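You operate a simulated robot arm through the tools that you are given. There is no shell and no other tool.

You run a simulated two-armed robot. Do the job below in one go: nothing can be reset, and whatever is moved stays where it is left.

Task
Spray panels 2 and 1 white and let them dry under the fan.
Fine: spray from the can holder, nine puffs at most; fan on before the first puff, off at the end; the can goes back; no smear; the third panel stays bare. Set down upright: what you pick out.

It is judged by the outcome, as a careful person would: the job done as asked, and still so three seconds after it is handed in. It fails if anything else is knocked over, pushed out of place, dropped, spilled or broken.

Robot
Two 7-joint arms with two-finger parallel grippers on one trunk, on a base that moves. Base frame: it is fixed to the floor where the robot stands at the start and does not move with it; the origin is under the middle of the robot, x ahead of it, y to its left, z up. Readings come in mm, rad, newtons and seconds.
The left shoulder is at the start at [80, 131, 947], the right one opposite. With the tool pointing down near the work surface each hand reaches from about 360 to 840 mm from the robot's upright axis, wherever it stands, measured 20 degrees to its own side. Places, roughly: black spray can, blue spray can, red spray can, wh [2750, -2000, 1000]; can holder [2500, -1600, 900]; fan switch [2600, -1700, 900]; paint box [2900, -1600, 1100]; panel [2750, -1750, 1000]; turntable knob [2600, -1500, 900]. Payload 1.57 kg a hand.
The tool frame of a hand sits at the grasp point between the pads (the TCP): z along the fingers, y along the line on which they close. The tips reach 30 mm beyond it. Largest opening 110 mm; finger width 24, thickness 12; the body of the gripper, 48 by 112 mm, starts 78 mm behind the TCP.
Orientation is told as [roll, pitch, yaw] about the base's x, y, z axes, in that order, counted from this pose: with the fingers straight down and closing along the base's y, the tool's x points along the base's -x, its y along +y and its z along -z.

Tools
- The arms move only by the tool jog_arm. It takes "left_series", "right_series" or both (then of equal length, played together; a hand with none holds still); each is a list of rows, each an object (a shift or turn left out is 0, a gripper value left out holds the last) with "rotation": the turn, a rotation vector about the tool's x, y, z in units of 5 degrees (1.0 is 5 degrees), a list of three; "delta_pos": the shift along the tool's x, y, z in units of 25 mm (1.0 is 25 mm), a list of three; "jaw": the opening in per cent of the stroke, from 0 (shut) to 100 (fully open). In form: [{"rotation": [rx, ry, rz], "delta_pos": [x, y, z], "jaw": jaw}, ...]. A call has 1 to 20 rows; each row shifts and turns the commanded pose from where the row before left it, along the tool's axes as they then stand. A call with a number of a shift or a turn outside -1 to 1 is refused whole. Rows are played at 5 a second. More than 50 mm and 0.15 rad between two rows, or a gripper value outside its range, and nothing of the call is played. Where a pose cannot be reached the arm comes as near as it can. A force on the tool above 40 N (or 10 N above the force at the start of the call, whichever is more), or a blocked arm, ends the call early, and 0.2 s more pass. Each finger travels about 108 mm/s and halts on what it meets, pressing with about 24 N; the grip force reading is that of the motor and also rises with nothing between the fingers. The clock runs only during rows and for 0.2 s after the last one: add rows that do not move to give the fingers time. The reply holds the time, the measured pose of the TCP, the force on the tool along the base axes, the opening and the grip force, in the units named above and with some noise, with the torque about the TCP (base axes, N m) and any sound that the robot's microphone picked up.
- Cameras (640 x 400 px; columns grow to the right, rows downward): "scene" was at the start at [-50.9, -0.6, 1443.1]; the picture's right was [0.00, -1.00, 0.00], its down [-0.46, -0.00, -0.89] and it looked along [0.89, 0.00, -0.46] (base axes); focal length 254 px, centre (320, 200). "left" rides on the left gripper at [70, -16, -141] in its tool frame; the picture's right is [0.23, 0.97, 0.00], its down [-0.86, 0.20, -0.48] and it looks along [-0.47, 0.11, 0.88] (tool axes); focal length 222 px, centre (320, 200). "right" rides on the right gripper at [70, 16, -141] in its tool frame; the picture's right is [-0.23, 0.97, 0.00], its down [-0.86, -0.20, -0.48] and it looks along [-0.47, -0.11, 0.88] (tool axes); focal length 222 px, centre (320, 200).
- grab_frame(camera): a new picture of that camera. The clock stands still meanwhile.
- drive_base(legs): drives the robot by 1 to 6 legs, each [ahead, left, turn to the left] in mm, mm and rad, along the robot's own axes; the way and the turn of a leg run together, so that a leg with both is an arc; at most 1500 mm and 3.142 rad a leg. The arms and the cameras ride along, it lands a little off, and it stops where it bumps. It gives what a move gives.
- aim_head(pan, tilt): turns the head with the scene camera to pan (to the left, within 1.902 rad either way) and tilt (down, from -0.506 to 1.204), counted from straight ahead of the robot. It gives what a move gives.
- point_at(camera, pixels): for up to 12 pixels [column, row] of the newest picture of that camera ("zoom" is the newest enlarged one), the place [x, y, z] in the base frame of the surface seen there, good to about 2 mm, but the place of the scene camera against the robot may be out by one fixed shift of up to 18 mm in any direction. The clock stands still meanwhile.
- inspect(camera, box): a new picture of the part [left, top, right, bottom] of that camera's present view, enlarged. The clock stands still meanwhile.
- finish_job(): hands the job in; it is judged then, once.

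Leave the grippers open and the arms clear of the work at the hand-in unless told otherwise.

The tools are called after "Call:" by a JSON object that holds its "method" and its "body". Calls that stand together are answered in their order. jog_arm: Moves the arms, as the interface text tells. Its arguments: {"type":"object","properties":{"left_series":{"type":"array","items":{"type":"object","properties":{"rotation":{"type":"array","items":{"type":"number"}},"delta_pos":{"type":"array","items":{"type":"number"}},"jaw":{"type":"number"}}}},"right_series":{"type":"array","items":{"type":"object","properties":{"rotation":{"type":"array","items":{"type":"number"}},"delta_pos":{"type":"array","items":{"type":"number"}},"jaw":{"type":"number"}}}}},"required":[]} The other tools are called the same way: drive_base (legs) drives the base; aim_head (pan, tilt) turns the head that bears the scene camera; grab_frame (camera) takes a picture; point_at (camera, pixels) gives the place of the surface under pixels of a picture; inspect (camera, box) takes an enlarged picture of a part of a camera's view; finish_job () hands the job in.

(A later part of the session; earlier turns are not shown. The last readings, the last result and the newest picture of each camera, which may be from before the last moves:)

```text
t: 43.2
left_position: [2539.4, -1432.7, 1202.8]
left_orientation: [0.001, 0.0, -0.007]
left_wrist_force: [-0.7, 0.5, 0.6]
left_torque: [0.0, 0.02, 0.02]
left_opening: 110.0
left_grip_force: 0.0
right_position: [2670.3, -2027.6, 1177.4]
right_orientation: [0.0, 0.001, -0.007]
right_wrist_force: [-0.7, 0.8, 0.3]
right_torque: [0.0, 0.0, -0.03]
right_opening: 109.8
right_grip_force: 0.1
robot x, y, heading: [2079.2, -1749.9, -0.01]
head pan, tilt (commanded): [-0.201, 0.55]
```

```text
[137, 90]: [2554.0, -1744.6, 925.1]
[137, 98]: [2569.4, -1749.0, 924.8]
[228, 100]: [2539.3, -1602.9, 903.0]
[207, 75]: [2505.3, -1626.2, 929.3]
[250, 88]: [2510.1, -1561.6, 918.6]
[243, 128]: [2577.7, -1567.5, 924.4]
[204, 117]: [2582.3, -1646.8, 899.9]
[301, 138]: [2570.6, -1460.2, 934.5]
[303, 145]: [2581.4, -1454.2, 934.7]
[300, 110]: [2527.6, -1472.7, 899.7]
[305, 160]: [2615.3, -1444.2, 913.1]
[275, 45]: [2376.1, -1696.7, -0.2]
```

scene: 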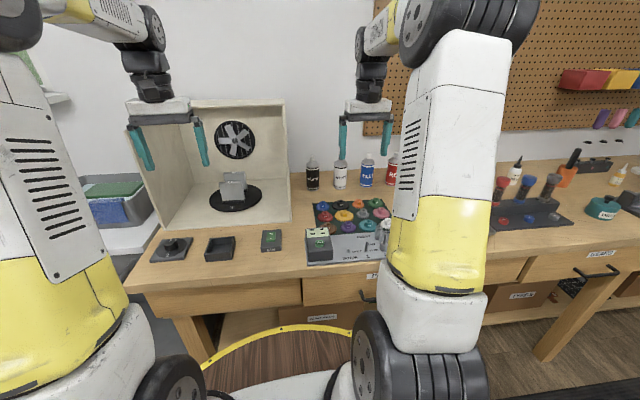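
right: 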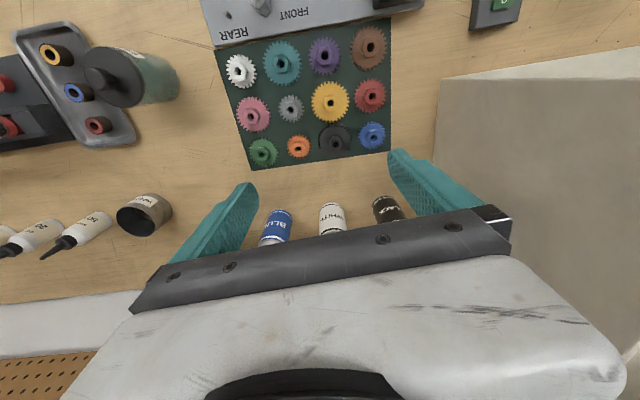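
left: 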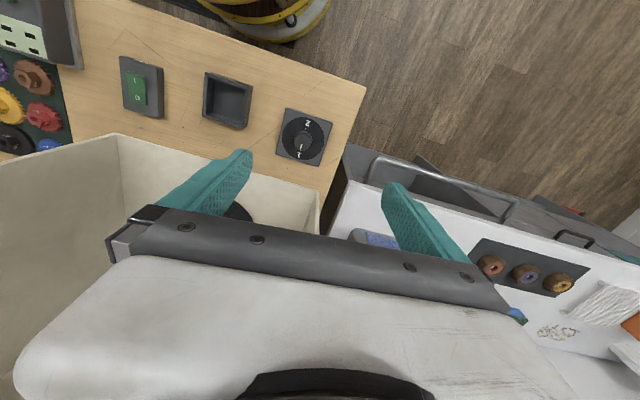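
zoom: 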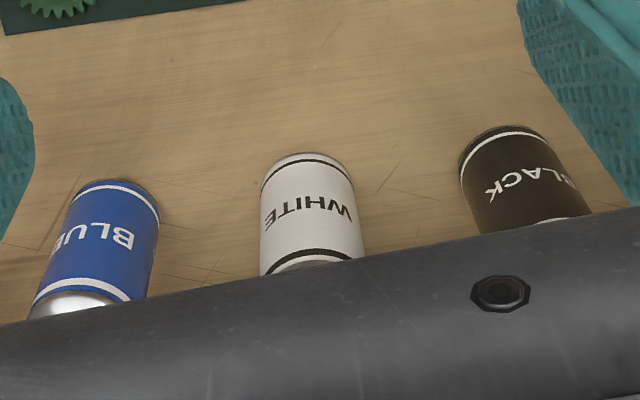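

I check the robot's own front rim against the bench edge before moving a little nearer and to the right.

Call:
{"method": "point_at", "body": {"camera": "left", "pixels": [[265, 15], [290, 20], [285, 40], [300, 35], [240, 30], [245, 45], [320, 5], [230, 38], [225, 10]]}}

Call:
{"method": "inspect", "body": {"camera": "left", "box": [150, 0, 370, 110]}}

```text
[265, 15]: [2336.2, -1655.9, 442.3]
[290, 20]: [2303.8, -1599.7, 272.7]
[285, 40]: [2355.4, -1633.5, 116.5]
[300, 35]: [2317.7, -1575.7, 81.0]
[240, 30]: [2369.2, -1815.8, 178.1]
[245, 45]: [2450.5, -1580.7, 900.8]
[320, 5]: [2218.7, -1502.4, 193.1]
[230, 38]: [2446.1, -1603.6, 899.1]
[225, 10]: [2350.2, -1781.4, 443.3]
```

```text
2.91 times, centred on (260, 55) of left
```

zoom: 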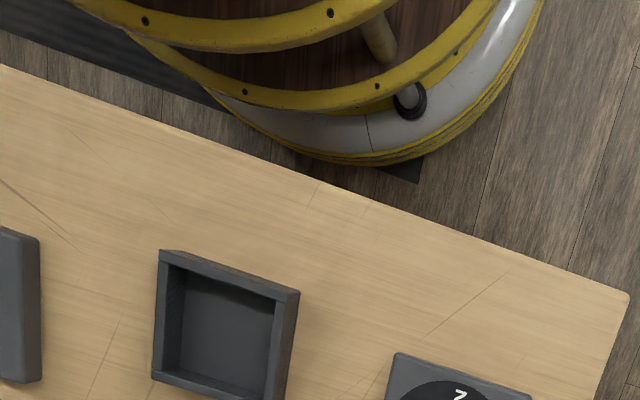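

Base radius is about 300 mm, so there is room. I drive 22 mm ahead and 60 mm right.

Call:
{"method": "drive_base", "body": {"legs": [[22, -60, 0.01]]}}

Call:
{"method": "aim_head", "body": {"pan": -0.25, "tilt": 0.6}}

Call:
{"method": "grab_frame", "body": {"camera": "scene"}}

Call:
{"method": "inspect", "body": {"camera": "scene", "box": [280, 120, 400, 195]}}

```text
t: 44.2
left_position: [2558.5, -1487.2, 1201.8]
left_orientation: [0.001, 0.0, 0.001]
left_wrist_force: [-0.3, 0.5, 0.2]
left_torque: [0.0, -0.01, 0.0]
left_opening: 109.9
left_grip_force: 0.1
right_position: [2695.1, -2081.6, 1177.7]
right_orientation: [0.002, 0.002, 0.002]
right_wrist_force: [0.0, -0.3, 0.0]
right_torque: [0.01, 0.03, 0.02]
right_opening: 110.0
right_grip_force: 0.1
robot x, y, heading: [2102.6, -1810.5, 0.003]
head pan, tilt (commanded): [-0.201, 0.55]
```

```text
t: 44.9
left_position: [2558.3, -1486.7, 1203.0]
left_orientation: [0.001, 0.0, 0.002]
left_wrist_force: [0.4, 0.4, 0.1]
left_torque: [-0.02, 0.01, -0.01]
left_opening: 110.0
left_grip_force: 0.0
right_position: [2695.3, -2082.9, 1177.8]
right_orientation: [0.0, 0.001, 0.004]
right_wrist_force: [0.3, 0.7, -0.2]
right_torque: [0.0, 0.02, 0.03]
right_opening: 109.9
right_grip_force: 0.1
robot x, y, heading: [2105.3, -1811.8, 0.002]
head pan, tilt (commanded): [-0.25, 0.6]
```

```text
taken
```

scene: 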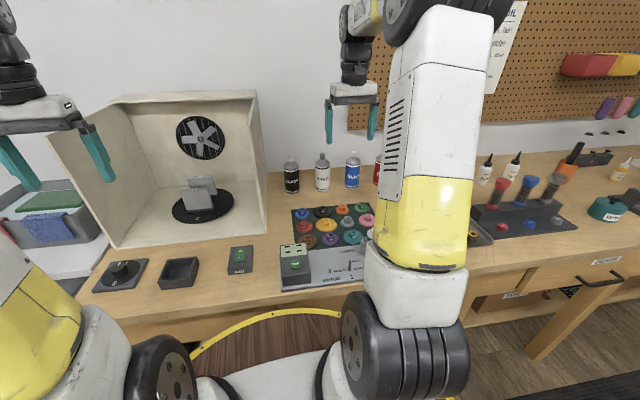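

```text
5.33 times, centred on (340, 158) of scene
```

zoom: 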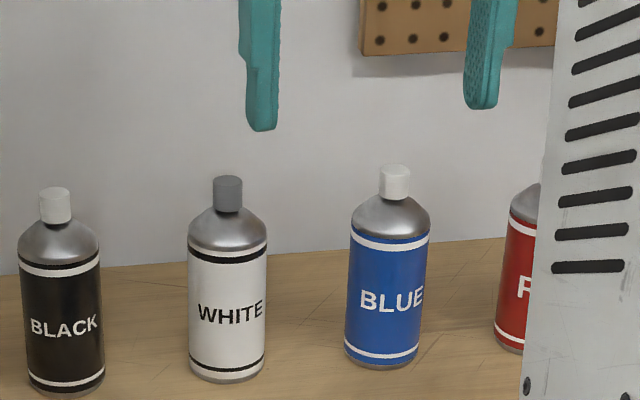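

The label faces me but the nozzle's orifice isn't visible from here. I rotate the right hand 90° (camera to the left side of the cans) and tilt it for a close look at the white can's nozzle.

Call:
{"method": "jog_arm", "body": {"right_series": [{"rotation": [0, 0, 1]}, {"rotation": [0, 0, 1]}, {"rotation": [0, 0, 1]}, {"rotation": [0, 0, 1]}, {"rotation": [0, 0, 1]}, {"rotation": [0, 0, 1]}, {"rotation": [0, 0, 1]}, {"rotation": [0, 0, 1]}, {"rotation": [0, 0, 1]}, {"rotation": [0, 0, 1]}, {"rotation": [0, 0, 1]}, {"rotation": [0, 0, 1]}, {"rotation": [0, 0, 1]}, {"rotation": [0, 0, 1]}, {"rotation": [0, 0, 1]}, {"rotation": [0, 0, 1]}, {"rotation": [0, 0, 1]}, {"rotation": [0, 0, 1]}]}}

Call:
{"method": "grab_frame", "body": {"camera": "right"}}

```text
t: 48.6
left_position: [2558.1, -1487.7, 1201.9]
left_orientation: [0.001, -0.001, 0.003]
left_wrist_force: [-0.5, -0.6, -0.7]
left_torque: [0.0, 0.02, 0.03]
left_opening: 109.9
left_grip_force: 0.0
right_position: [2694.6, -2082.9, 1177.9]
right_orientation: [-0.002, 0.0, -1.566]
right_wrist_force: [0.3, -0.5, 0.7]
right_torque: [0.01, 0.02, 0.01]
right_opening: 110.0
right_grip_force: 0.1
robot x, y, heading: [2101.6, -1811.9, 0.002]
head pan, tilt (commanded): [-0.25, 0.6]
```

```text
taken
```

right: 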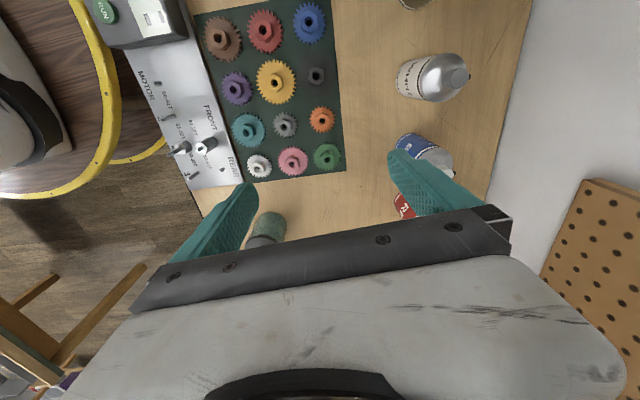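

The white can is visible from above at (435,77). I zoom on it.

Call:
{"method": "inspect", "body": {"camera": "right", "box": [385, 40, 485, 110]}}

Call:
{"method": "point_at", "body": {"camera": "right", "pixels": [[455, 76], [440, 76], [465, 76], [415, 80], [430, 100], [440, 165]]}}

```text
5.71 times, centred on (435, 75) of right
```

zoom: 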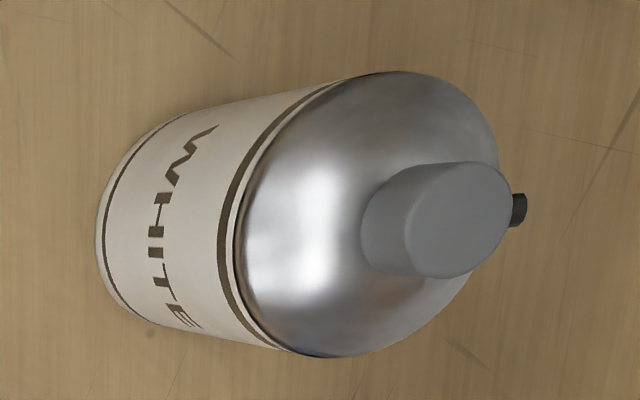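

```text
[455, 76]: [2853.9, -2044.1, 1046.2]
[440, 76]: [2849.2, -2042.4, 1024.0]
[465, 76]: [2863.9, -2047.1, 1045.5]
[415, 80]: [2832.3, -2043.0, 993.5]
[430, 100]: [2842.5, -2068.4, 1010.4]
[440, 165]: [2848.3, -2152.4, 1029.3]
```

The nozzle tip is the small dark stub at zoom (518,210), so it points roughly +x. I measure tip and cap centre on the zoomed picture for its direction.

Call:
{"method": "point_at", "body": {"camera": "zoom", "pixels": [[519, 203], [520, 215], [458, 220], [410, 230], [505, 205], [470, 168], [445, 272], [515, 222]]}}

```text
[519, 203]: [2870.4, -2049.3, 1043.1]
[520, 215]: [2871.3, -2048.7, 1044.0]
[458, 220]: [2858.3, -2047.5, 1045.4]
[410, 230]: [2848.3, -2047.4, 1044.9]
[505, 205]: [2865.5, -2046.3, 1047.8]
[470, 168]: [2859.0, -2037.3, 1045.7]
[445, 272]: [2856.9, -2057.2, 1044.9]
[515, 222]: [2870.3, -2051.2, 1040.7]
```

Cap centre is ≈(2857.5,-2047), top z≈1045; the nozzle points to about −9° from +x, nearly what is needed. I move the right hand above the can at z≈1130 with a reduced opening.

Call:
{"method": "jog_arm", "body": {"right_series": [{"delta_pos": [0.18, 0.8135, 0.24], "jaw": 78}, {"delta_pos": [0.18, 0.8135, 0.24]}, {"delta_pos": [0.18, 0.8135, 0.24]}, {"delta_pos": [0.18, 0.8135, 0.24]}, {"delta_pos": [0.18, 0.8135, 0.24]}, {"delta_pos": [0.18, 0.8135, 0.24]}, {"delta_pos": [0.18, 0.8135, 0.24]}, {"delta_pos": [0.18, 0.8135, 0.24]}, {}]}}

Call:
{"method": "grab_frame", "body": {"camera": "right"}}

Call:
{"method": "grab_frame", "body": {"camera": "scene"}}

```text
t: 50.6
left_position: [2558.1, -1487.6, 1201.9]
left_orientation: [-0.001, 0.001, 0.0]
left_wrist_force: [-0.2, 0.1, 0.9]
left_torque: [0.01, -0.01, -0.01]
left_opening: 110.1
left_grip_force: 0.0
right_position: [2857.3, -2047.3, 1128.2]
right_orientation: [-0.002, -0.001, -1.568]
right_wrist_force: [0.1, 0.4, 0.3]
right_torque: [0.01, 0.0, 0.01]
right_opening: 86.0
right_grip_force: 0.0
robot x, y, heading: [2102.4, -1809.9, 0.0]
head pan, tilt (commanded): [-0.25, 0.6]
```

```text
taken
```

right: 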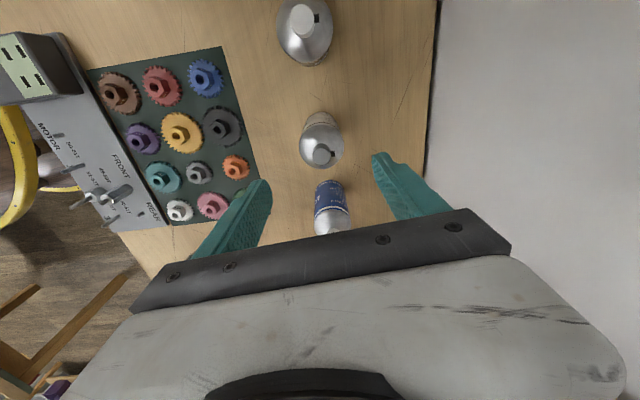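

```text
taken
```

scene: 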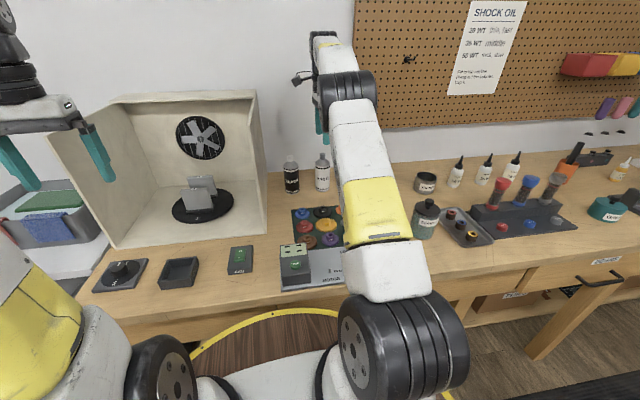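

The white can (grey cap at ~(323,153)) appears between the fingers. I zoom and measure to verify the alignment.

Call:
{"method": "inspect", "body": {"camera": "right", "box": [270, 100, 390, 180]}}

Call:
{"method": "point_at", "body": {"camera": "right", "pixels": [[322, 154], [310, 130], [330, 122], [318, 163], [335, 160]]}}

```text
5.00 times, centred on (330, 140) of right
```

zoom: 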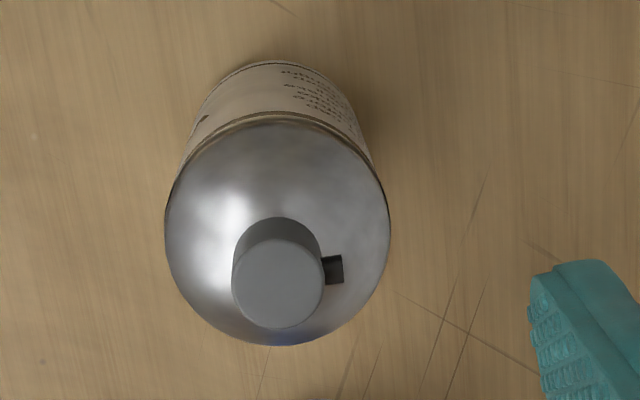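

```text
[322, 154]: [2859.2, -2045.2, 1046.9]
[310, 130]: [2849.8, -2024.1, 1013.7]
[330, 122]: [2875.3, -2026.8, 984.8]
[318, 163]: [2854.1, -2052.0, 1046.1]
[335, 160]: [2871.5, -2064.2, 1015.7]
```

Nozzle direction refined to about −13°. Alignment is good; I descend to z≈985 (body stays above the cap) and close.

Call:
{"method": "jog_arm", "body": {"right_series": [{"delta_pos": [0, 0, 0.95]}, {"delta_pos": [0, 0, 0.95]}, {"delta_pos": [0, 0, 0.95]}, {"delta_pos": [0, 0, 0.95]}, {"delta_pos": [0, 0, 0.95]}, {"delta_pos": [0, 0, 0.95]}, {}]}}

Call:
{"method": "grab_frame", "body": {"camera": "right"}}

```text
t: 52.2
left_position: [2558.8, -1487.8, 1203.5]
left_orientation: [0.0, 0.0, 0.0]
left_wrist_force: [-0.3, -0.5, 0.5]
left_torque: [0.01, 0.03, 0.01]
left_opening: 110.2
left_grip_force: 0.1
right_position: [2857.4, -2046.7, 986.8]
right_orientation: [-0.001, 0.001, -1.567]
right_wrist_force: [-1.3, 0.3, -0.1]
right_torque: [-0.02, 0.02, -0.01]
right_opening: 86.0
right_grip_force: 0.0
robot x, y, heading: [2102.1, -1812.4, 0.002]
head pan, tilt (commanded): [-0.25, 0.6]
```

```text
taken
```

right: 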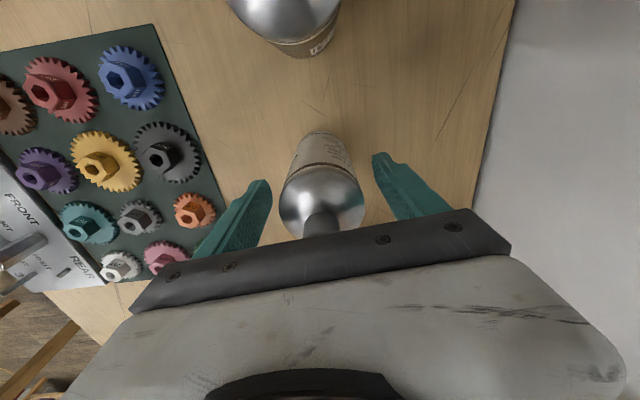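

The can sits between the fingers, at z≈987. I close the gripper on it.

Call:
{"method": "jog_arm", "body": {"right_series": [{"jaw": 60}, {"jaw": 50}, {"jaw": 35}, {"jaw": 35}, {"jaw": 35}]}}

Call:
{"method": "grab_frame", "body": {"camera": "right"}}

```text
t: 53.5
left_position: [2559.4, -1487.4, 1201.5]
left_orientation: [0.0, 0.0, 0.002]
left_wrist_force: [-0.7, 0.6, 0.2]
left_torque: [-0.02, 0.03, 0.01]
left_opening: 110.1
left_grip_force: 0.2
right_position: [2857.3, -2047.0, 987.4]
right_orientation: [-0.002, 0.0, -1.567]
right_wrist_force: [0.9, -0.2, 0.6]
right_torque: [-0.01, -0.14, 0.03]
right_opening: 53.2
right_grip_force: 24.2
robot x, y, heading: [2102.2, -1812.2, 0.003]
head pan, tilt (commanded): [-0.25, 0.6]
```

```text
taken
```

right: 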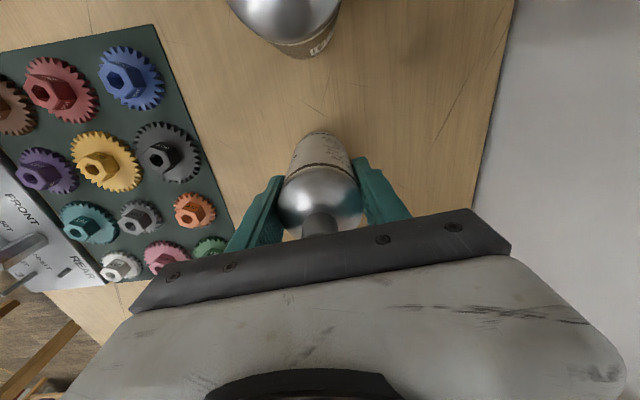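

Gripped at 53 mm. Before carrying it, I measure the holder and panel precisely with the left camera.

Call:
{"method": "grab_frame", "body": {"camera": "left"}}

Call:
{"method": "inspect", "body": {"camera": "left", "box": [160, 50, 340, 170]}}

```text
taken
```

left: 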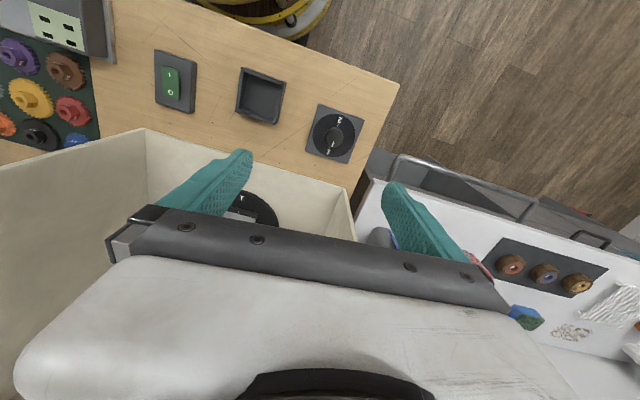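

```text
3.33 times, centred on (250, 110) of left
```

zoom: 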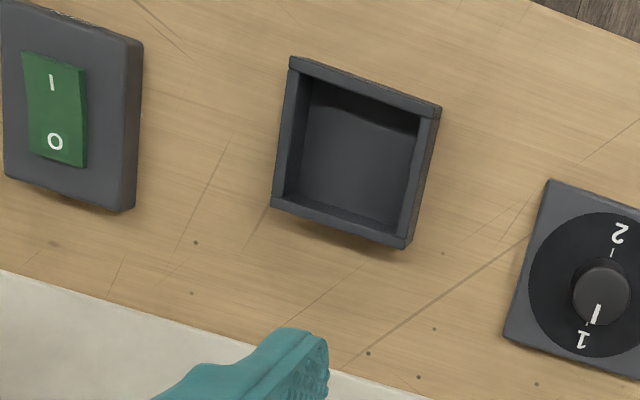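

Call:
{"method": "point_at", "body": {"camera": "zoom", "pixels": [[292, 62], [437, 110], [406, 241], [274, 204], [308, 82], [417, 120], [401, 230], [289, 197], [350, 160], [298, 75], [425, 115], [395, 235]]}}

Call:
{"method": "point_at", "body": {"camera": "zoom", "pixels": [[53, 83], [56, 141], [30, 60], [85, 70], [30, 155], [85, 163], [602, 290], [597, 315], [575, 335], [615, 240], [550, 190], [515, 330]]}}

```text
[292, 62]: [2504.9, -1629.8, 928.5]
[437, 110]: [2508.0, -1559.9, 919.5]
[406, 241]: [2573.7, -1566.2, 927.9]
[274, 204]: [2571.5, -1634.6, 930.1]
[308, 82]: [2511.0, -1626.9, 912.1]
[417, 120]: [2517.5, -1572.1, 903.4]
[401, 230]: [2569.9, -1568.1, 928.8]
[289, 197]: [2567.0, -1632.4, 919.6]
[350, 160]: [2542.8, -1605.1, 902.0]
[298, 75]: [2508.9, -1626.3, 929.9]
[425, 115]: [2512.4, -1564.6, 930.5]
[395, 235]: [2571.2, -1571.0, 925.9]
```

```text
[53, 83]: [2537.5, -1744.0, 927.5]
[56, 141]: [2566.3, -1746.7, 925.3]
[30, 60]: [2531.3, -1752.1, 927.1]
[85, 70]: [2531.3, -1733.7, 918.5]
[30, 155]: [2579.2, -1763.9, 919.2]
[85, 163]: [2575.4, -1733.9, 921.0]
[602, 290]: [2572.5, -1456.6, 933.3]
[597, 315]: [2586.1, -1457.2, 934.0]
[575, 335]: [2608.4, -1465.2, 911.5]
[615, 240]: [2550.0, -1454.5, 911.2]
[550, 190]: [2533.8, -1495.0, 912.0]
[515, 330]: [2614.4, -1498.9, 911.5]
```

The holder's inside is about 56 mm square, centred ≈(2539.6,-1598), rotated ≈−4°, floor z≈902. I lift the can straight up and at the same time move the left hand out of the way.

Call:
{"method": "jog_arm", "body": {"right_series": [{"delta_pos": [0, 0, -0.5]}, {"delta_pos": [0, 0, -1]}, {"delta_pos": [0, 0, -1]}, {"delta_pos": [0, 0, -1]}, {"delta_pos": [0, 0, -1]}, {"delta_pos": [0, 0, -1]}, {"delta_pos": [0, 0, -1]}, {"delta_pos": [0, 0, -0.5]}], "left_series": [{"delta_pos": [0.67, 1, 0]}, {"delta_pos": [0.67, 1, 0]}, {"delta_pos": [0.67, 1, 0]}, {"delta_pos": [0.67, 1, 0]}, {"delta_pos": [0.67, 1, 0]}, {"delta_pos": [0.67, 1, 0]}, {}, {}]}}

Call:
{"method": "grab_frame", "body": {"camera": "right"}}

Call:
{"method": "grab_frame", "body": {"camera": "scene"}}

```text
t: 55.2
left_position: [2456.5, -1337.0, 1201.7]
left_orientation: [0.001, -0.001, 0.003]
left_wrist_force: [0.5, -0.2, 0.3]
left_torque: [0.01, 0.02, -0.01]
left_opening: 110.0
left_grip_force: 0.0
right_position: [2854.7, -2045.0, 1160.4]
right_orientation: [-0.002, 0.0, -1.567]
right_wrist_force: [0.0, 0.0, -1.4]
right_torque: [0.06, 0.01, 0.02]
right_opening: 53.1
right_grip_force: 23.9
robot x, y, heading: [2104.3, -1817.6, 0.004]
head pan, tilt (commanded): [-0.25, 0.6]
```

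```text
taken
```

right: 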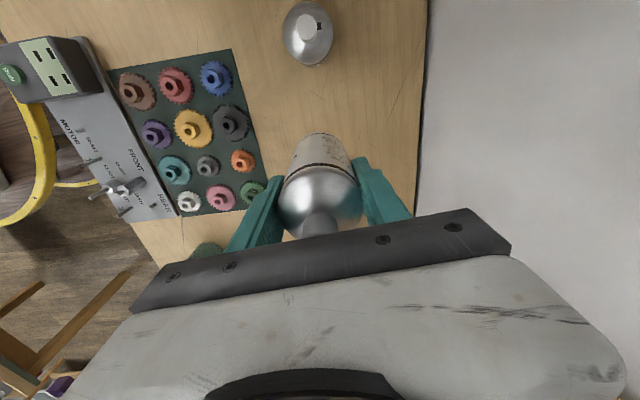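

```text
taken
```

scene: 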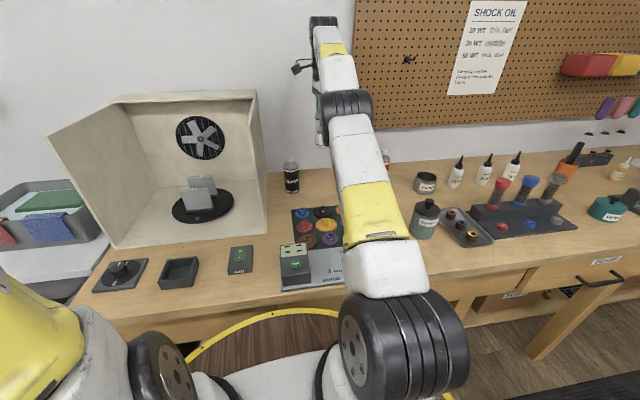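

The can is held firmly. I carry it back (−x) 315 mm, high above everything.

Call:
{"method": "jog_arm", "body": {"right_series": [{"delta_pos": [0, -0.97, 0]}, {"delta_pos": [0, -0.97, 0]}, {"delta_pos": [0, -0.97, 0]}, {"delta_pos": [0, -0.97, 0]}, {"delta_pos": [0, -0.97, 0]}, {"delta_pos": [0, -0.97, 0]}, {"delta_pos": [0, -0.97, 0]}, {"delta_pos": [0, -0.97, 0]}, {"delta_pos": [0, -0.97, 0]}, {"delta_pos": [0, -0.97, 0]}, {"delta_pos": [0, -0.97, 0]}, {"delta_pos": [0, -0.97, 0]}, {"delta_pos": [0, -0.97, 0]}]}}

Call:
{"method": "jog_arm", "body": {"right_series": [{"delta_pos": [0.97, 0, 0]}, {"delta_pos": [0.97, 0, 0]}, {"delta_pos": [0.97, 0, 0]}, {"delta_pos": [0.97, 0, 0]}, {"delta_pos": [0.97, 0, 0]}, {"delta_pos": [0.97, 0, 0]}, {"delta_pos": [0.97, 0, 0]}, {"delta_pos": [0.97, 0, 0]}, {"delta_pos": [0.97, 0, 0]}, {"delta_pos": [0.97, 0, 0]}, {"delta_pos": [0.97, 0, 0]}, {"delta_pos": [0.97, 0, 0]}, {"delta_pos": [0.97, 0, 0]}, {"delta_pos": [0.97, 0, 0]}, {}]}}

Call:
{"method": "grab_frame", "body": {"camera": "scene"}}

Call:
{"method": "grab_frame", "body": {"camera": "left"}}

```text
t: 58.0
left_position: [2457.5, -1337.5, 1201.1]
left_orientation: [0.001, 0.0, 0.004]
left_wrist_force: [0.7, -0.2, -0.1]
left_torque: [0.01, 0.03, 0.01]
left_opening: 110.0
left_grip_force: 0.0
right_position: [2542.7, -2048.4, 1163.0]
right_orientation: [-0.002, -0.003, -1.567]
right_wrist_force: [0.0, 0.0, -1.4]
right_torque: [0.02, 0.09, 0.04]
right_opening: 53.2
right_grip_force: 23.4
robot x, y, heading: [2100.5, -1811.0, 0.005]
head pan, tilt (commanded): [-0.25, 0.6]
```

```text
t: 61.2
left_position: [2457.2, -1336.8, 1202.2]
left_orientation: [0.0, 0.0, 0.001]
left_wrist_force: [0.8, 0.2, -0.3]
left_torque: [-0.03, 0.02, 0.01]
left_opening: 110.2
left_grip_force: 0.2
right_position: [2543.2, -1709.7, 1162.1]
right_orientation: [0.0, 0.002, -1.568]
right_wrist_force: [0.2, 0.6, -1.9]
right_torque: [0.0, 0.02, 0.01]
right_opening: 53.0
right_grip_force: 24.0
robot x, y, heading: [2101.4, -1809.8, 0.004]
head pan, tilt (commanded): [-0.25, 0.6]
```

```text
taken
```

scene: 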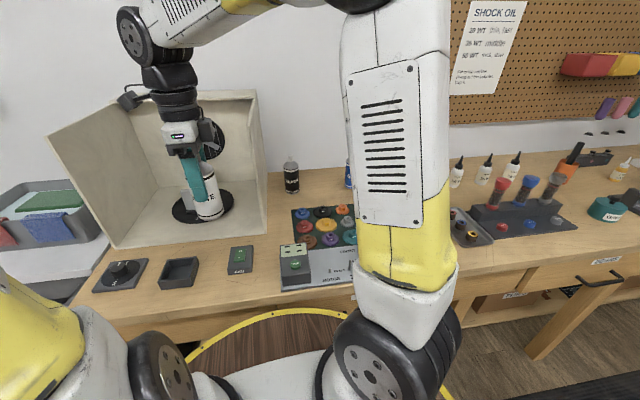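

```text
taken
```

left: 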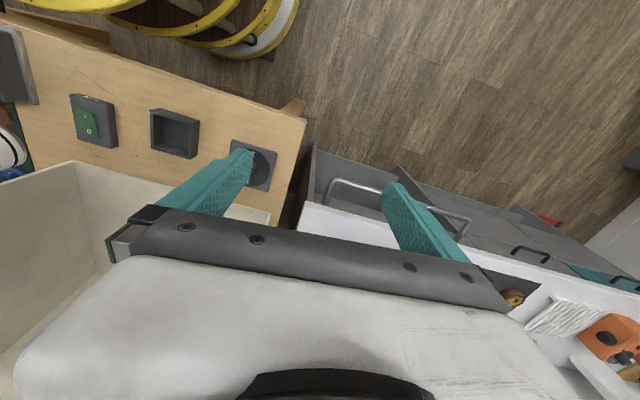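

I continue to above the holder, rotate the can +7° so the nozzle aims at the panel, and lower part way.

Call:
{"method": "jog_arm", "body": {"right_series": [{"delta_pos": [0.894, -0.03, 0]}, {"delta_pos": [0.894, -0.03, 0]}, {"delta_pos": [0.894, -0.03, 0]}, {"delta_pos": [0.894, -0.03, 0]}, {"delta_pos": [0.894, -0.02, 0]}, {"rotation": [0, 0, -0.7]}, {"rotation": [0, 0, -0.7]}, {"delta_pos": [0, 0, 0.9]}, {"delta_pos": [0, 0, 0.9]}, {"delta_pos": [0, 0, 0.9]}, {"delta_pos": [0, 0, 0.9]}, {}]}}

Call:
{"method": "grab_frame", "body": {"camera": "left"}}

Call:
{"method": "grab_frame", "body": {"camera": "scene"}}

Call:
{"method": "grab_frame", "body": {"camera": "right"}}

```text
t: 63.9
left_position: [2456.3, -1336.6, 1201.8]
left_orientation: [0.001, 0.001, 0.003]
left_wrist_force: [-0.7, -0.6, 0.0]
left_torque: [-0.05, 0.05, -0.02]
left_opening: 110.0
left_grip_force: 0.1
right_position: [2538.0, -1596.8, 1069.7]
right_orientation: [-0.001, 0.001, -1.446]
right_wrist_force: [0.3, 0.1, -1.6]
right_torque: [-0.01, -0.01, 0.0]
right_opening: 53.1
right_grip_force: 23.8
robot x, y, heading: [2104.8, -1811.3, 0.002]
head pan, tilt (commanded): [-0.25, 0.6]
```

```text
taken
```

left: 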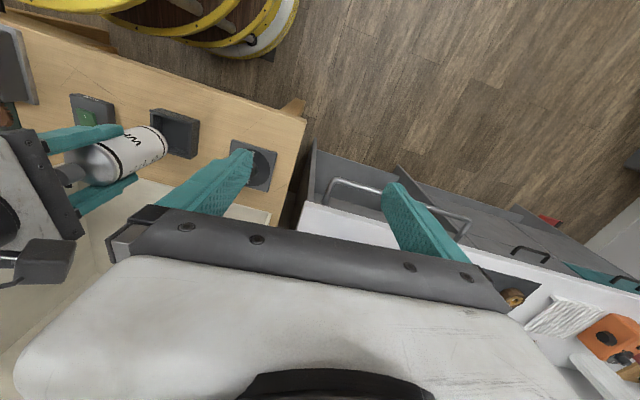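

```text
taken
```

scene: 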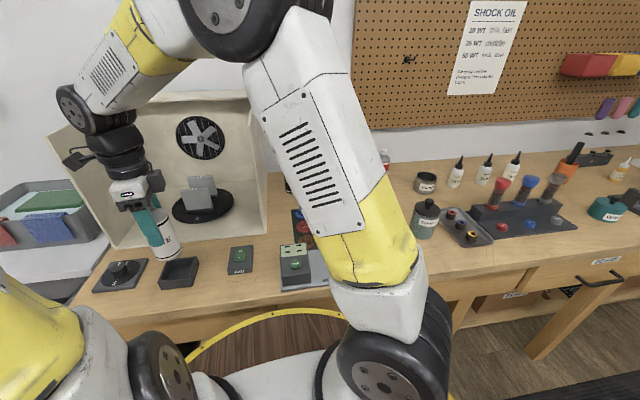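

```text
taken
```

right: 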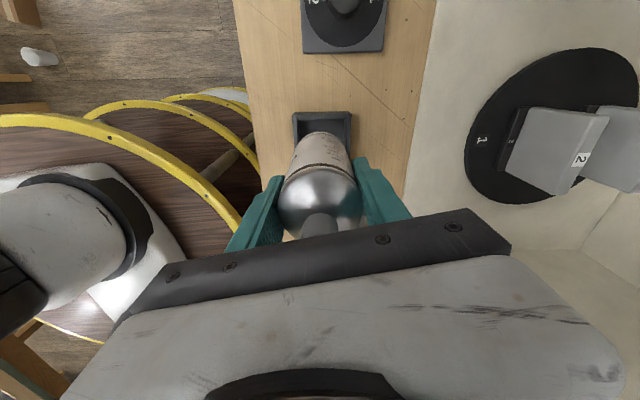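

I fit the can's axis by measuring points on its surface with the left and right cameras.

Call:
{"method": "inspect", "body": {"camera": "left", "box": [60, 90, 210, 200]}}

Call:
{"method": "point_at", "body": {"camera": "left", "pixels": [[150, 135], [155, 142], [160, 150], [130, 140], [135, 150], [140, 160], [125, 150], [130, 165], [110, 150], [115, 165]]}}

Call:
{"method": "point_at", "body": {"camera": "right", "pixels": [[320, 136], [305, 145], [345, 145], [320, 150], [300, 155], [345, 155], [325, 165], [295, 165], [350, 165], [330, 118], [296, 130], [350, 125]]}}

```text
3.64 times, centred on (135, 145) of left
```

zoom: 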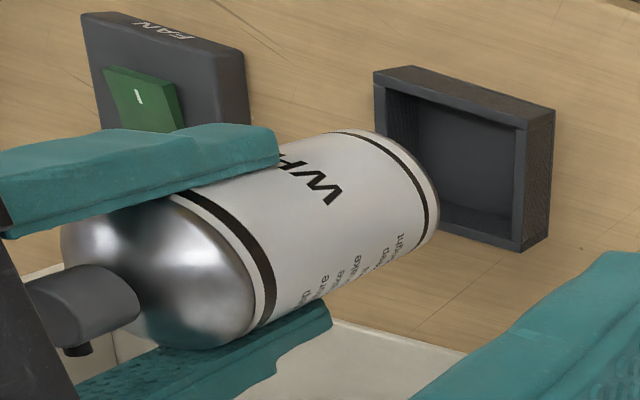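

```text
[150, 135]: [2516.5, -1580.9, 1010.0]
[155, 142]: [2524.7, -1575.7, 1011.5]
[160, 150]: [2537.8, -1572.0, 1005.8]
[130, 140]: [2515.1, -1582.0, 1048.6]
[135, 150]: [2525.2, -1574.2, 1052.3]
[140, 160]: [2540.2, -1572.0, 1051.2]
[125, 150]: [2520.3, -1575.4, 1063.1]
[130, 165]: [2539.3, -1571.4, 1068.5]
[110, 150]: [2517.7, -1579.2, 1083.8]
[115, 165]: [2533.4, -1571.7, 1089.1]
```

```text
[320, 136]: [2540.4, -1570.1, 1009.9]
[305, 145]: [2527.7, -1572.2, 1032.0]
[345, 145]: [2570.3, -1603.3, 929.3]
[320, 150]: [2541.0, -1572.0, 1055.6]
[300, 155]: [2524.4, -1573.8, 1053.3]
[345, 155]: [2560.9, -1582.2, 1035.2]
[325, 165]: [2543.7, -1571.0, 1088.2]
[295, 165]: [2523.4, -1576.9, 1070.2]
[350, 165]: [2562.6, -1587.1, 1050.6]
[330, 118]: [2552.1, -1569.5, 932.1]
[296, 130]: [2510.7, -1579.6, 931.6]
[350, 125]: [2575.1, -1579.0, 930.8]
```

The can axis is ≈(2537.8,-1597.6). I zoom the right camera on the holder rim beneath to compare.

Call:
{"method": "inspect", "body": {"camera": "right", "box": [270, 90, 390, 180]}}

```text
4.44 times, centred on (330, 135) of right
```

zoom: 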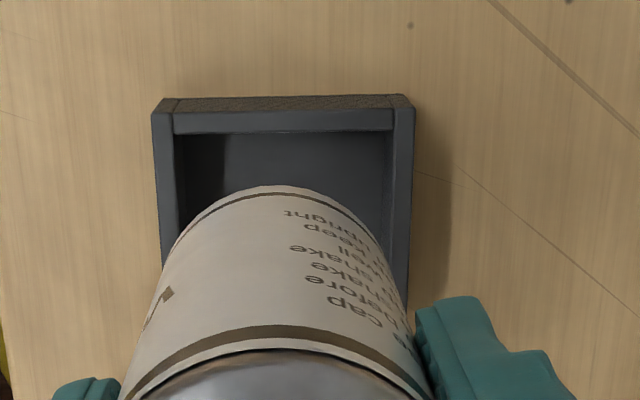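

There's small print on the can ("cap … shake …"). I zoom more to read it.

Call:
{"method": "inspect", "body": {"camera": "right", "box": [318, 128, 358, 168]}}

Call:
{"method": "inspect", "body": {"camera": "left", "box": [120, 125, 170, 175]}}

Call:
{"method": "point_at", "body": {"camera": "right", "pixels": [[305, 114], [330, 114], [356, 114], [300, 123], [358, 123], [303, 140], [356, 140], [362, 115], [299, 116], [330, 119]]}}

```text
10.00 times, centred on (338, 148) of right
```

zoom: 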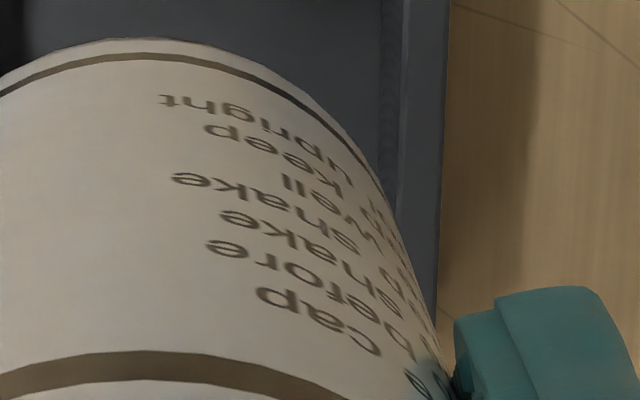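

```text
8.00 times, centred on (145, 150) of left
```

zoom: 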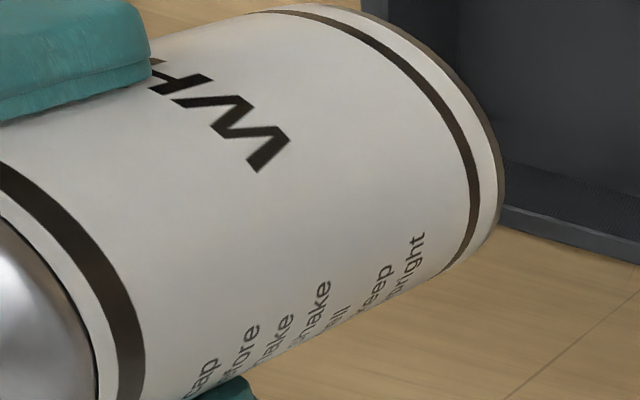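

```text
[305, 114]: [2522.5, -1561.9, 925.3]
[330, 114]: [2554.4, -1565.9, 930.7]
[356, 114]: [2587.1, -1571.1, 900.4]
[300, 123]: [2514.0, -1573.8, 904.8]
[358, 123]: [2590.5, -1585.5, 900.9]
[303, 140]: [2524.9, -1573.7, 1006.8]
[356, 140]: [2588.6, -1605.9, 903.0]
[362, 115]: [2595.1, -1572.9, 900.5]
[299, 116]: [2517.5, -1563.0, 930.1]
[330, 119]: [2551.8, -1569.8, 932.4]
```

The print seems to give instructions ("…cap / …before / shake… / shake well / keep upright"). I want to read it all, so I raise the can and rotate it +90° so that the text faces the left camera.

Call:
{"method": "jog_arm", "body": {"right_series": [{"delta_pos": [0, 0, -1]}, {"delta_pos": [0, 0, -1]}, {"rotation": [0, 0, -1]}, {"rotation": [0, 0, -1]}, {"rotation": [0, 0, -1]}, {"rotation": [0, 0, -1]}, {"rotation": [0, 0, -1]}, {"rotation": [0, 0, -1]}, {"rotation": [0, 0, -1]}, {"rotation": [0, 0, -1]}, {"rotation": [0, 0, -1]}, {"rotation": [0, 0, -1]}, {"rotation": [0, 0, -1]}, {"rotation": [0, 0, -1]}, {"rotation": [0, 0, -1]}, {"rotation": [0, 0, -1]}, {"rotation": [0, 0, -1]}, {"rotation": [0, 0, -1]}, {"rotation": [0, 0, -1]}, {"rotation": [0, 0, -1]}]}}

Call:
{"method": "grab_frame", "body": {"camera": "left"}}

```text
t: 68.0
left_position: [2455.9, -1338.0, 1201.8]
left_orientation: [-0.002, -0.001, 0.002]
left_wrist_force: [0.8, 0.0, 0.8]
left_torque: [0.0, -0.05, -0.02]
left_opening: 110.0
left_grip_force: 0.0
right_position: [2537.2, -1595.4, 1122.5]
right_orientation: [0.0, 0.003, 0.128]
right_wrist_force: [0.0, -0.3, -1.3]
right_torque: [0.04, -0.02, 0.01]
right_opening: 53.2
right_grip_force: 23.9
robot x, y, heading: [2102.9, -1812.2, 0.005]
head pan, tilt (commanded): [-0.25, 0.6]
```

```text
taken
```

left: 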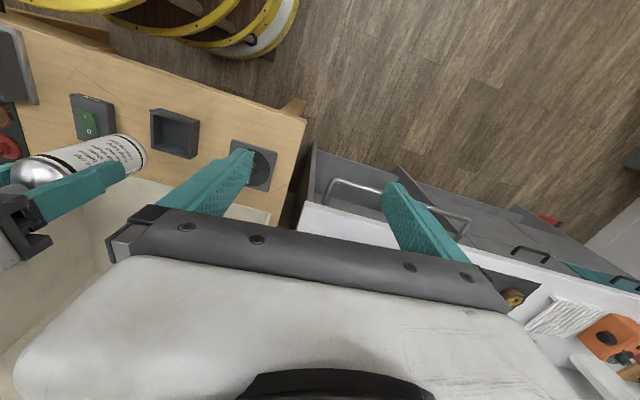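

Call:
{"method": "inspect", "body": {"camera": "left", "box": [70, 125, 150, 185]}}

```text
6.67 times, centred on (110, 155) of left
```

zoom: 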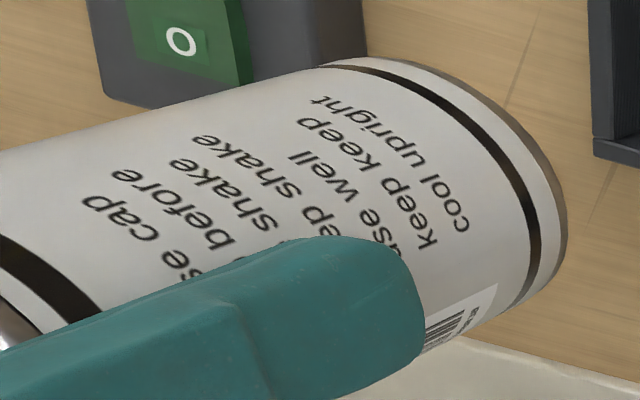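

The text is just filler ("…cap, use before, shake, keep upright"). I rotate the can back while shaking it gently up and down in the air.

Call:
{"method": "jog_arm", "body": {"right_series": [{"rotation": [0, 0, 1], "delta_pos": [0, 0, -1]}, {"rotation": [0, 0, 1], "delta_pos": [0, 0, 1]}, {"rotation": [0, 0, 1], "delta_pos": [0, 0, -1]}, {"rotation": [0, 0, 1], "delta_pos": [0, 0, 1]}, {"rotation": [0, 0, 1], "delta_pos": [0, 0, -1]}, {"rotation": [0, 0, 1], "delta_pos": [0, 0, 1]}, {"rotation": [0, 0, 1], "delta_pos": [0, 0, -1]}, {"rotation": [0, 0, 1], "delta_pos": [0, 0, 1]}, {"rotation": [0, 0, 1], "delta_pos": [0, 0, -1]}, {"rotation": [0, 0, 1], "delta_pos": [0, 0, 1]}, {"rotation": [0, 0, 1], "delta_pos": [0, 0, -1]}, {"rotation": [0, 0, 1], "delta_pos": [0, 0, 1]}, {"rotation": [0, 0, 1], "delta_pos": [0, 0, -1]}, {"rotation": [0, 0, 1], "delta_pos": [0, 0, 1]}, {"rotation": [0, 0, 1], "delta_pos": [0, 0, -1]}, {"rotation": [0, 0, 1], "delta_pos": [0, 0, 1]}, {"rotation": [0, 0, 1], "delta_pos": [0, 0, -1]}, {"rotation": [0, 0, 1], "delta_pos": [0, 0, 1]}, {}, {}]}}

Call:
{"method": "grab_frame", "body": {"camera": "right"}}

```text
t: 72.2
left_position: [2457.2, -1338.5, 1201.6]
left_orientation: [0.001, -0.001, 0.002]
left_wrist_force: [-0.3, -0.4, 0.5]
left_torque: [0.0, -0.03, 0.04]
left_opening: 110.1
left_grip_force: 0.0
right_position: [2538.1, -1597.2, 1121.9]
right_orientation: [0.0, -0.001, -1.444]
right_wrist_force: [-0.1, -0.1, -2.2]
right_torque: [0.03, 0.0, 0.0]
right_opening: 53.0
right_grip_force: 24.2
robot x, y, heading: [2103.2, -1812.9, 0.002]
head pan, tilt (commanded): [-0.25, 0.6]
```

```text
taken
```

right: 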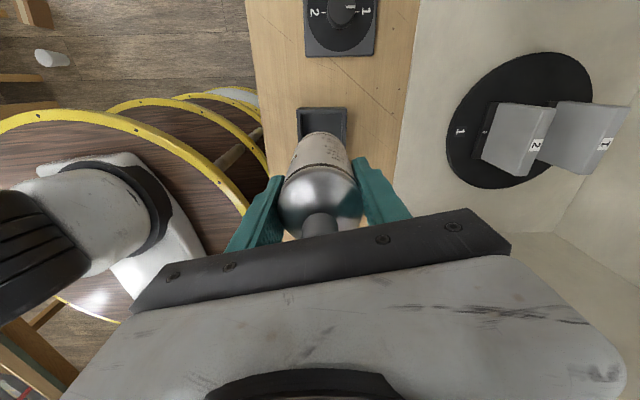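

I measure the holder rim again from the right camera for the fine alignment.

Call:
{"method": "inspect", "body": {"camera": "right", "box": [280, 90, 370, 160]}}

```text
5.71 times, centred on (325, 125) of right
```

zoom: 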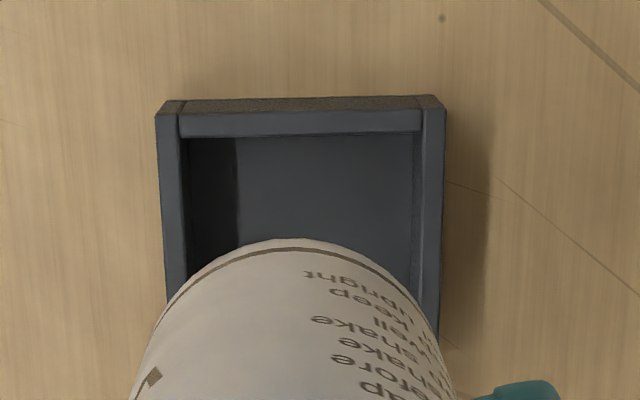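

Call:
{"method": "point_at", "body": {"camera": "zoom", "pixels": [[162, 120], [170, 280], [180, 118], [186, 280], [425, 115], [418, 280], [440, 115], [433, 300], [300, 115], [300, 133], [300, 200], [300, 260]]}}

```text
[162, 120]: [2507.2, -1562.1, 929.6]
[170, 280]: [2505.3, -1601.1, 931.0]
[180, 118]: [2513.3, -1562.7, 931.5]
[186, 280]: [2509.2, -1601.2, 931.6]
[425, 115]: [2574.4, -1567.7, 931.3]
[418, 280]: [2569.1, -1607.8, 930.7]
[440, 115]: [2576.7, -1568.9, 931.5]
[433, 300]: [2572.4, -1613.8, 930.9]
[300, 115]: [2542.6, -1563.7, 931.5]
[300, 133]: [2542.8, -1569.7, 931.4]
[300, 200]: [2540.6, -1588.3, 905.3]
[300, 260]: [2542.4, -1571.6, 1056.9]
```

Holder centre ≈(2539.5,-1598). I shift +1.7 mm in x and descend till the can's bottom is just above the rim.

Call:
{"method": "jog_arm", "body": {"right_series": [{"delta_pos": [-0.01, 0.067, 0.95]}, {"delta_pos": [0, 0, 0.95]}, {"delta_pos": [0, 0, 0.95]}, {"delta_pos": [0, 0, 0.95]}, {}]}}

Call:
{"method": "grab_frame", "body": {"camera": "right"}}

Call:
{"method": "inspect", "body": {"camera": "left", "box": [90, 80, 220, 190]}}

Call:
{"method": "inspect", "body": {"camera": "right", "box": [270, 80, 390, 180]}}

```text
t: 73.5
left_position: [2458.0, -1338.0, 1201.3]
left_orientation: [-0.001, 0.0, 0.002]
left_wrist_force: [-0.2, 0.0, 0.0]
left_torque: [-0.04, 0.05, 0.02]
left_opening: 109.8
left_grip_force: 0.1
right_position: [2539.4, -1596.9, 1026.6]
right_orientation: [-0.001, 0.001, -1.446]
right_wrist_force: [0.8, 1.0, -2.6]
right_torque: [0.03, 0.04, 0.02]
right_opening: 53.1
right_grip_force: 23.5
robot x, y, heading: [2100.4, -1814.0, 0.002]
head pan, tilt (commanded): [-0.25, 0.6]
```

```text
taken
```

right: 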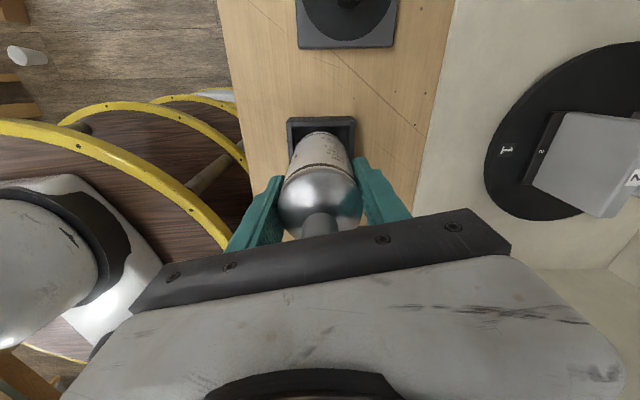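

```text
3.64 times, centred on (155, 135) of left
```

zoom: 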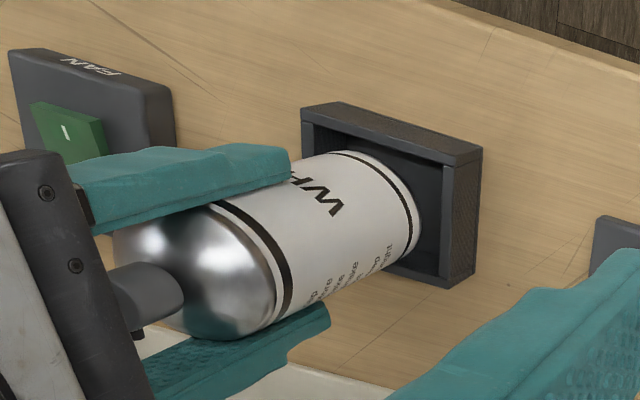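

```text
4.00 times, centred on (330, 130) of right
```

zoom: 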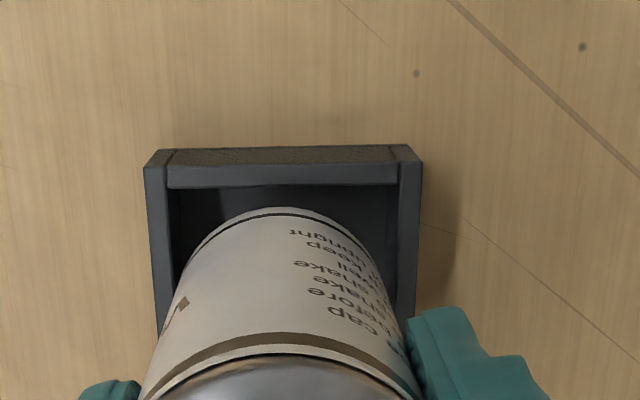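

Alignment looks right. I descend in 10 mm steps into the holder.

Call:
{"method": "jog_arm", "body": {"right_series": [{"delta_pos": [0, 0, 0.4]}, {"delta_pos": [0, 0, 0.4]}, {"delta_pos": [0, 0, 0.3]}, {}]}}

Call:
{"method": "inspect", "body": {"camera": "right", "box": [270, 80, 390, 180]}}

Call:
{"method": "inspect", "body": {"camera": "left", "box": [90, 80, 220, 190]}}

```text
t: 74.5
left_position: [2457.1, -1337.1, 1201.2]
left_orientation: [0.001, 0.002, 0.003]
left_wrist_force: [-0.4, 0.6, -0.1]
left_torque: [0.01, -0.03, 0.05]
left_opening: 110.1
left_grip_force: 0.0
right_position: [2539.7, -1597.0, 999.1]
right_orientation: [0.0, 0.001, -1.445]
right_wrist_force: [0.6, -0.3, -1.8]
right_torque: [0.01, -0.01, 0.0]
right_opening: 53.1
right_grip_force: 24.1
robot x, y, heading: [2105.2, -1809.2, 0.005]
head pan, tilt (commanded): [-0.25, 0.6]
```

```text
4.00 times, centred on (330, 130) of right
```

zoom: 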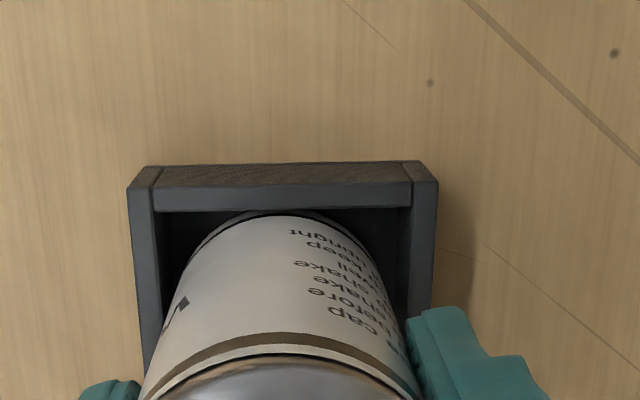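

```text
3.64 times, centred on (155, 135) of left
```

zoom: 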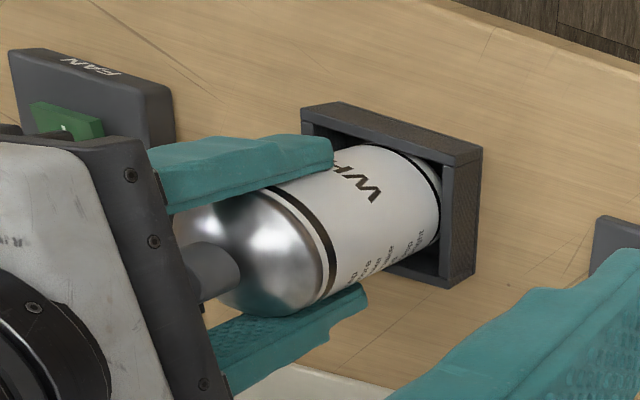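

It is inside without contact force. I go on down in small steps until it seats.

Call:
{"method": "jog_arm", "body": {"right_series": [{"delta_pos": [0, 0, 0.15]}, {"delta_pos": [0, 0, 0.12]}, {}]}}

```text
t: 75.2
left_position: [2456.9, -1337.1, 1202.3]
left_orientation: [0.0, -0.001, 0.002]
left_wrist_force: [0.1, -0.9, -0.5]
left_torque: [0.01, 0.02, -0.02]
left_opening: 110.1
left_grip_force: 0.1
right_position: [2539.5, -1596.1, 993.6]
right_orientation: [-0.002, -0.001, -1.445]
right_wrist_force: [0.8, -0.1, -1.5]
right_torque: [0.0, 0.03, 0.02]
right_opening: 53.0
right_grip_force: 24.1
robot x, y, heading: [2106.0, -1811.9, 0.006]
head pan, tilt (commanded): [-0.25, 0.6]
```

Call:
{"method": "jog_arm", "body": {"right_series": [{"delta_pos": [0, 0, 0.06]}, {"delta_pos": [0, 0, 0.06]}, {}]}}

```text
t: 76.0
left_position: [2456.8, -1337.0, 1201.9]
left_orientation: [0.0, -0.001, 0.002]
left_wrist_force: [-0.3, 0.5, 0.7]
left_torque: [0.0, 0.02, 0.02]
left_opening: 109.9
left_grip_force: 0.0
right_position: [2538.6, -1596.9, 989.6]
right_orientation: [0.0, 0.002, -1.445]
right_wrist_force: [-0.8, -3.0, 11.9]
right_torque: [-0.32, -0.01, 0.02]
right_opening: 53.0
right_grip_force: 24.0
robot x, y, heading: [2100.4, -1810.4, 0.008]
head pan, tilt (commanded): [-0.25, 0.6]
```

Contact at z≈990 (12 N upward): the can is seated. I open the fingers and rise.

Call:
{"method": "jog_arm", "body": {"right_series": [{"delta_pos": [0, 0, -0.03], "jaw": 55}, {"jaw": 65}, {"jaw": 75}, {}, {}]}}

Call:
{"method": "inspect", "body": {"camera": "left", "box": [60, 70, 220, 190]}}

```text
t: 77.2
left_position: [2457.6, -1337.0, 1201.1]
left_orientation: [-0.001, 0.0, 0.003]
left_wrist_force: [-0.6, -0.5, 0.4]
left_torque: [0.0, 0.02, 0.0]
left_opening: 109.9
left_grip_force: 0.1
right_position: [2538.7, -1597.2, 990.4]
right_orientation: [-0.001, 0.0, -1.445]
right_wrist_force: [-0.2, -0.3, 0.1]
right_torque: [-0.04, 0.02, 0.0]
right_opening: 82.8
right_grip_force: 0.2
robot x, y, heading: [2106.0, -1812.4, 0.001]
head pan, tilt (commanded): [-0.25, 0.6]
```

```text
3.33 times, centred on (140, 130) of left
```

zoom: 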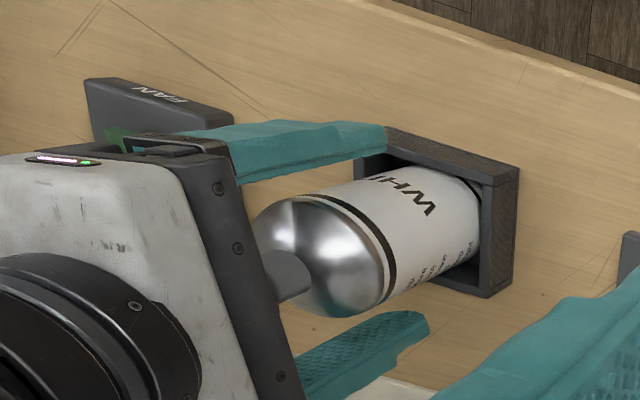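

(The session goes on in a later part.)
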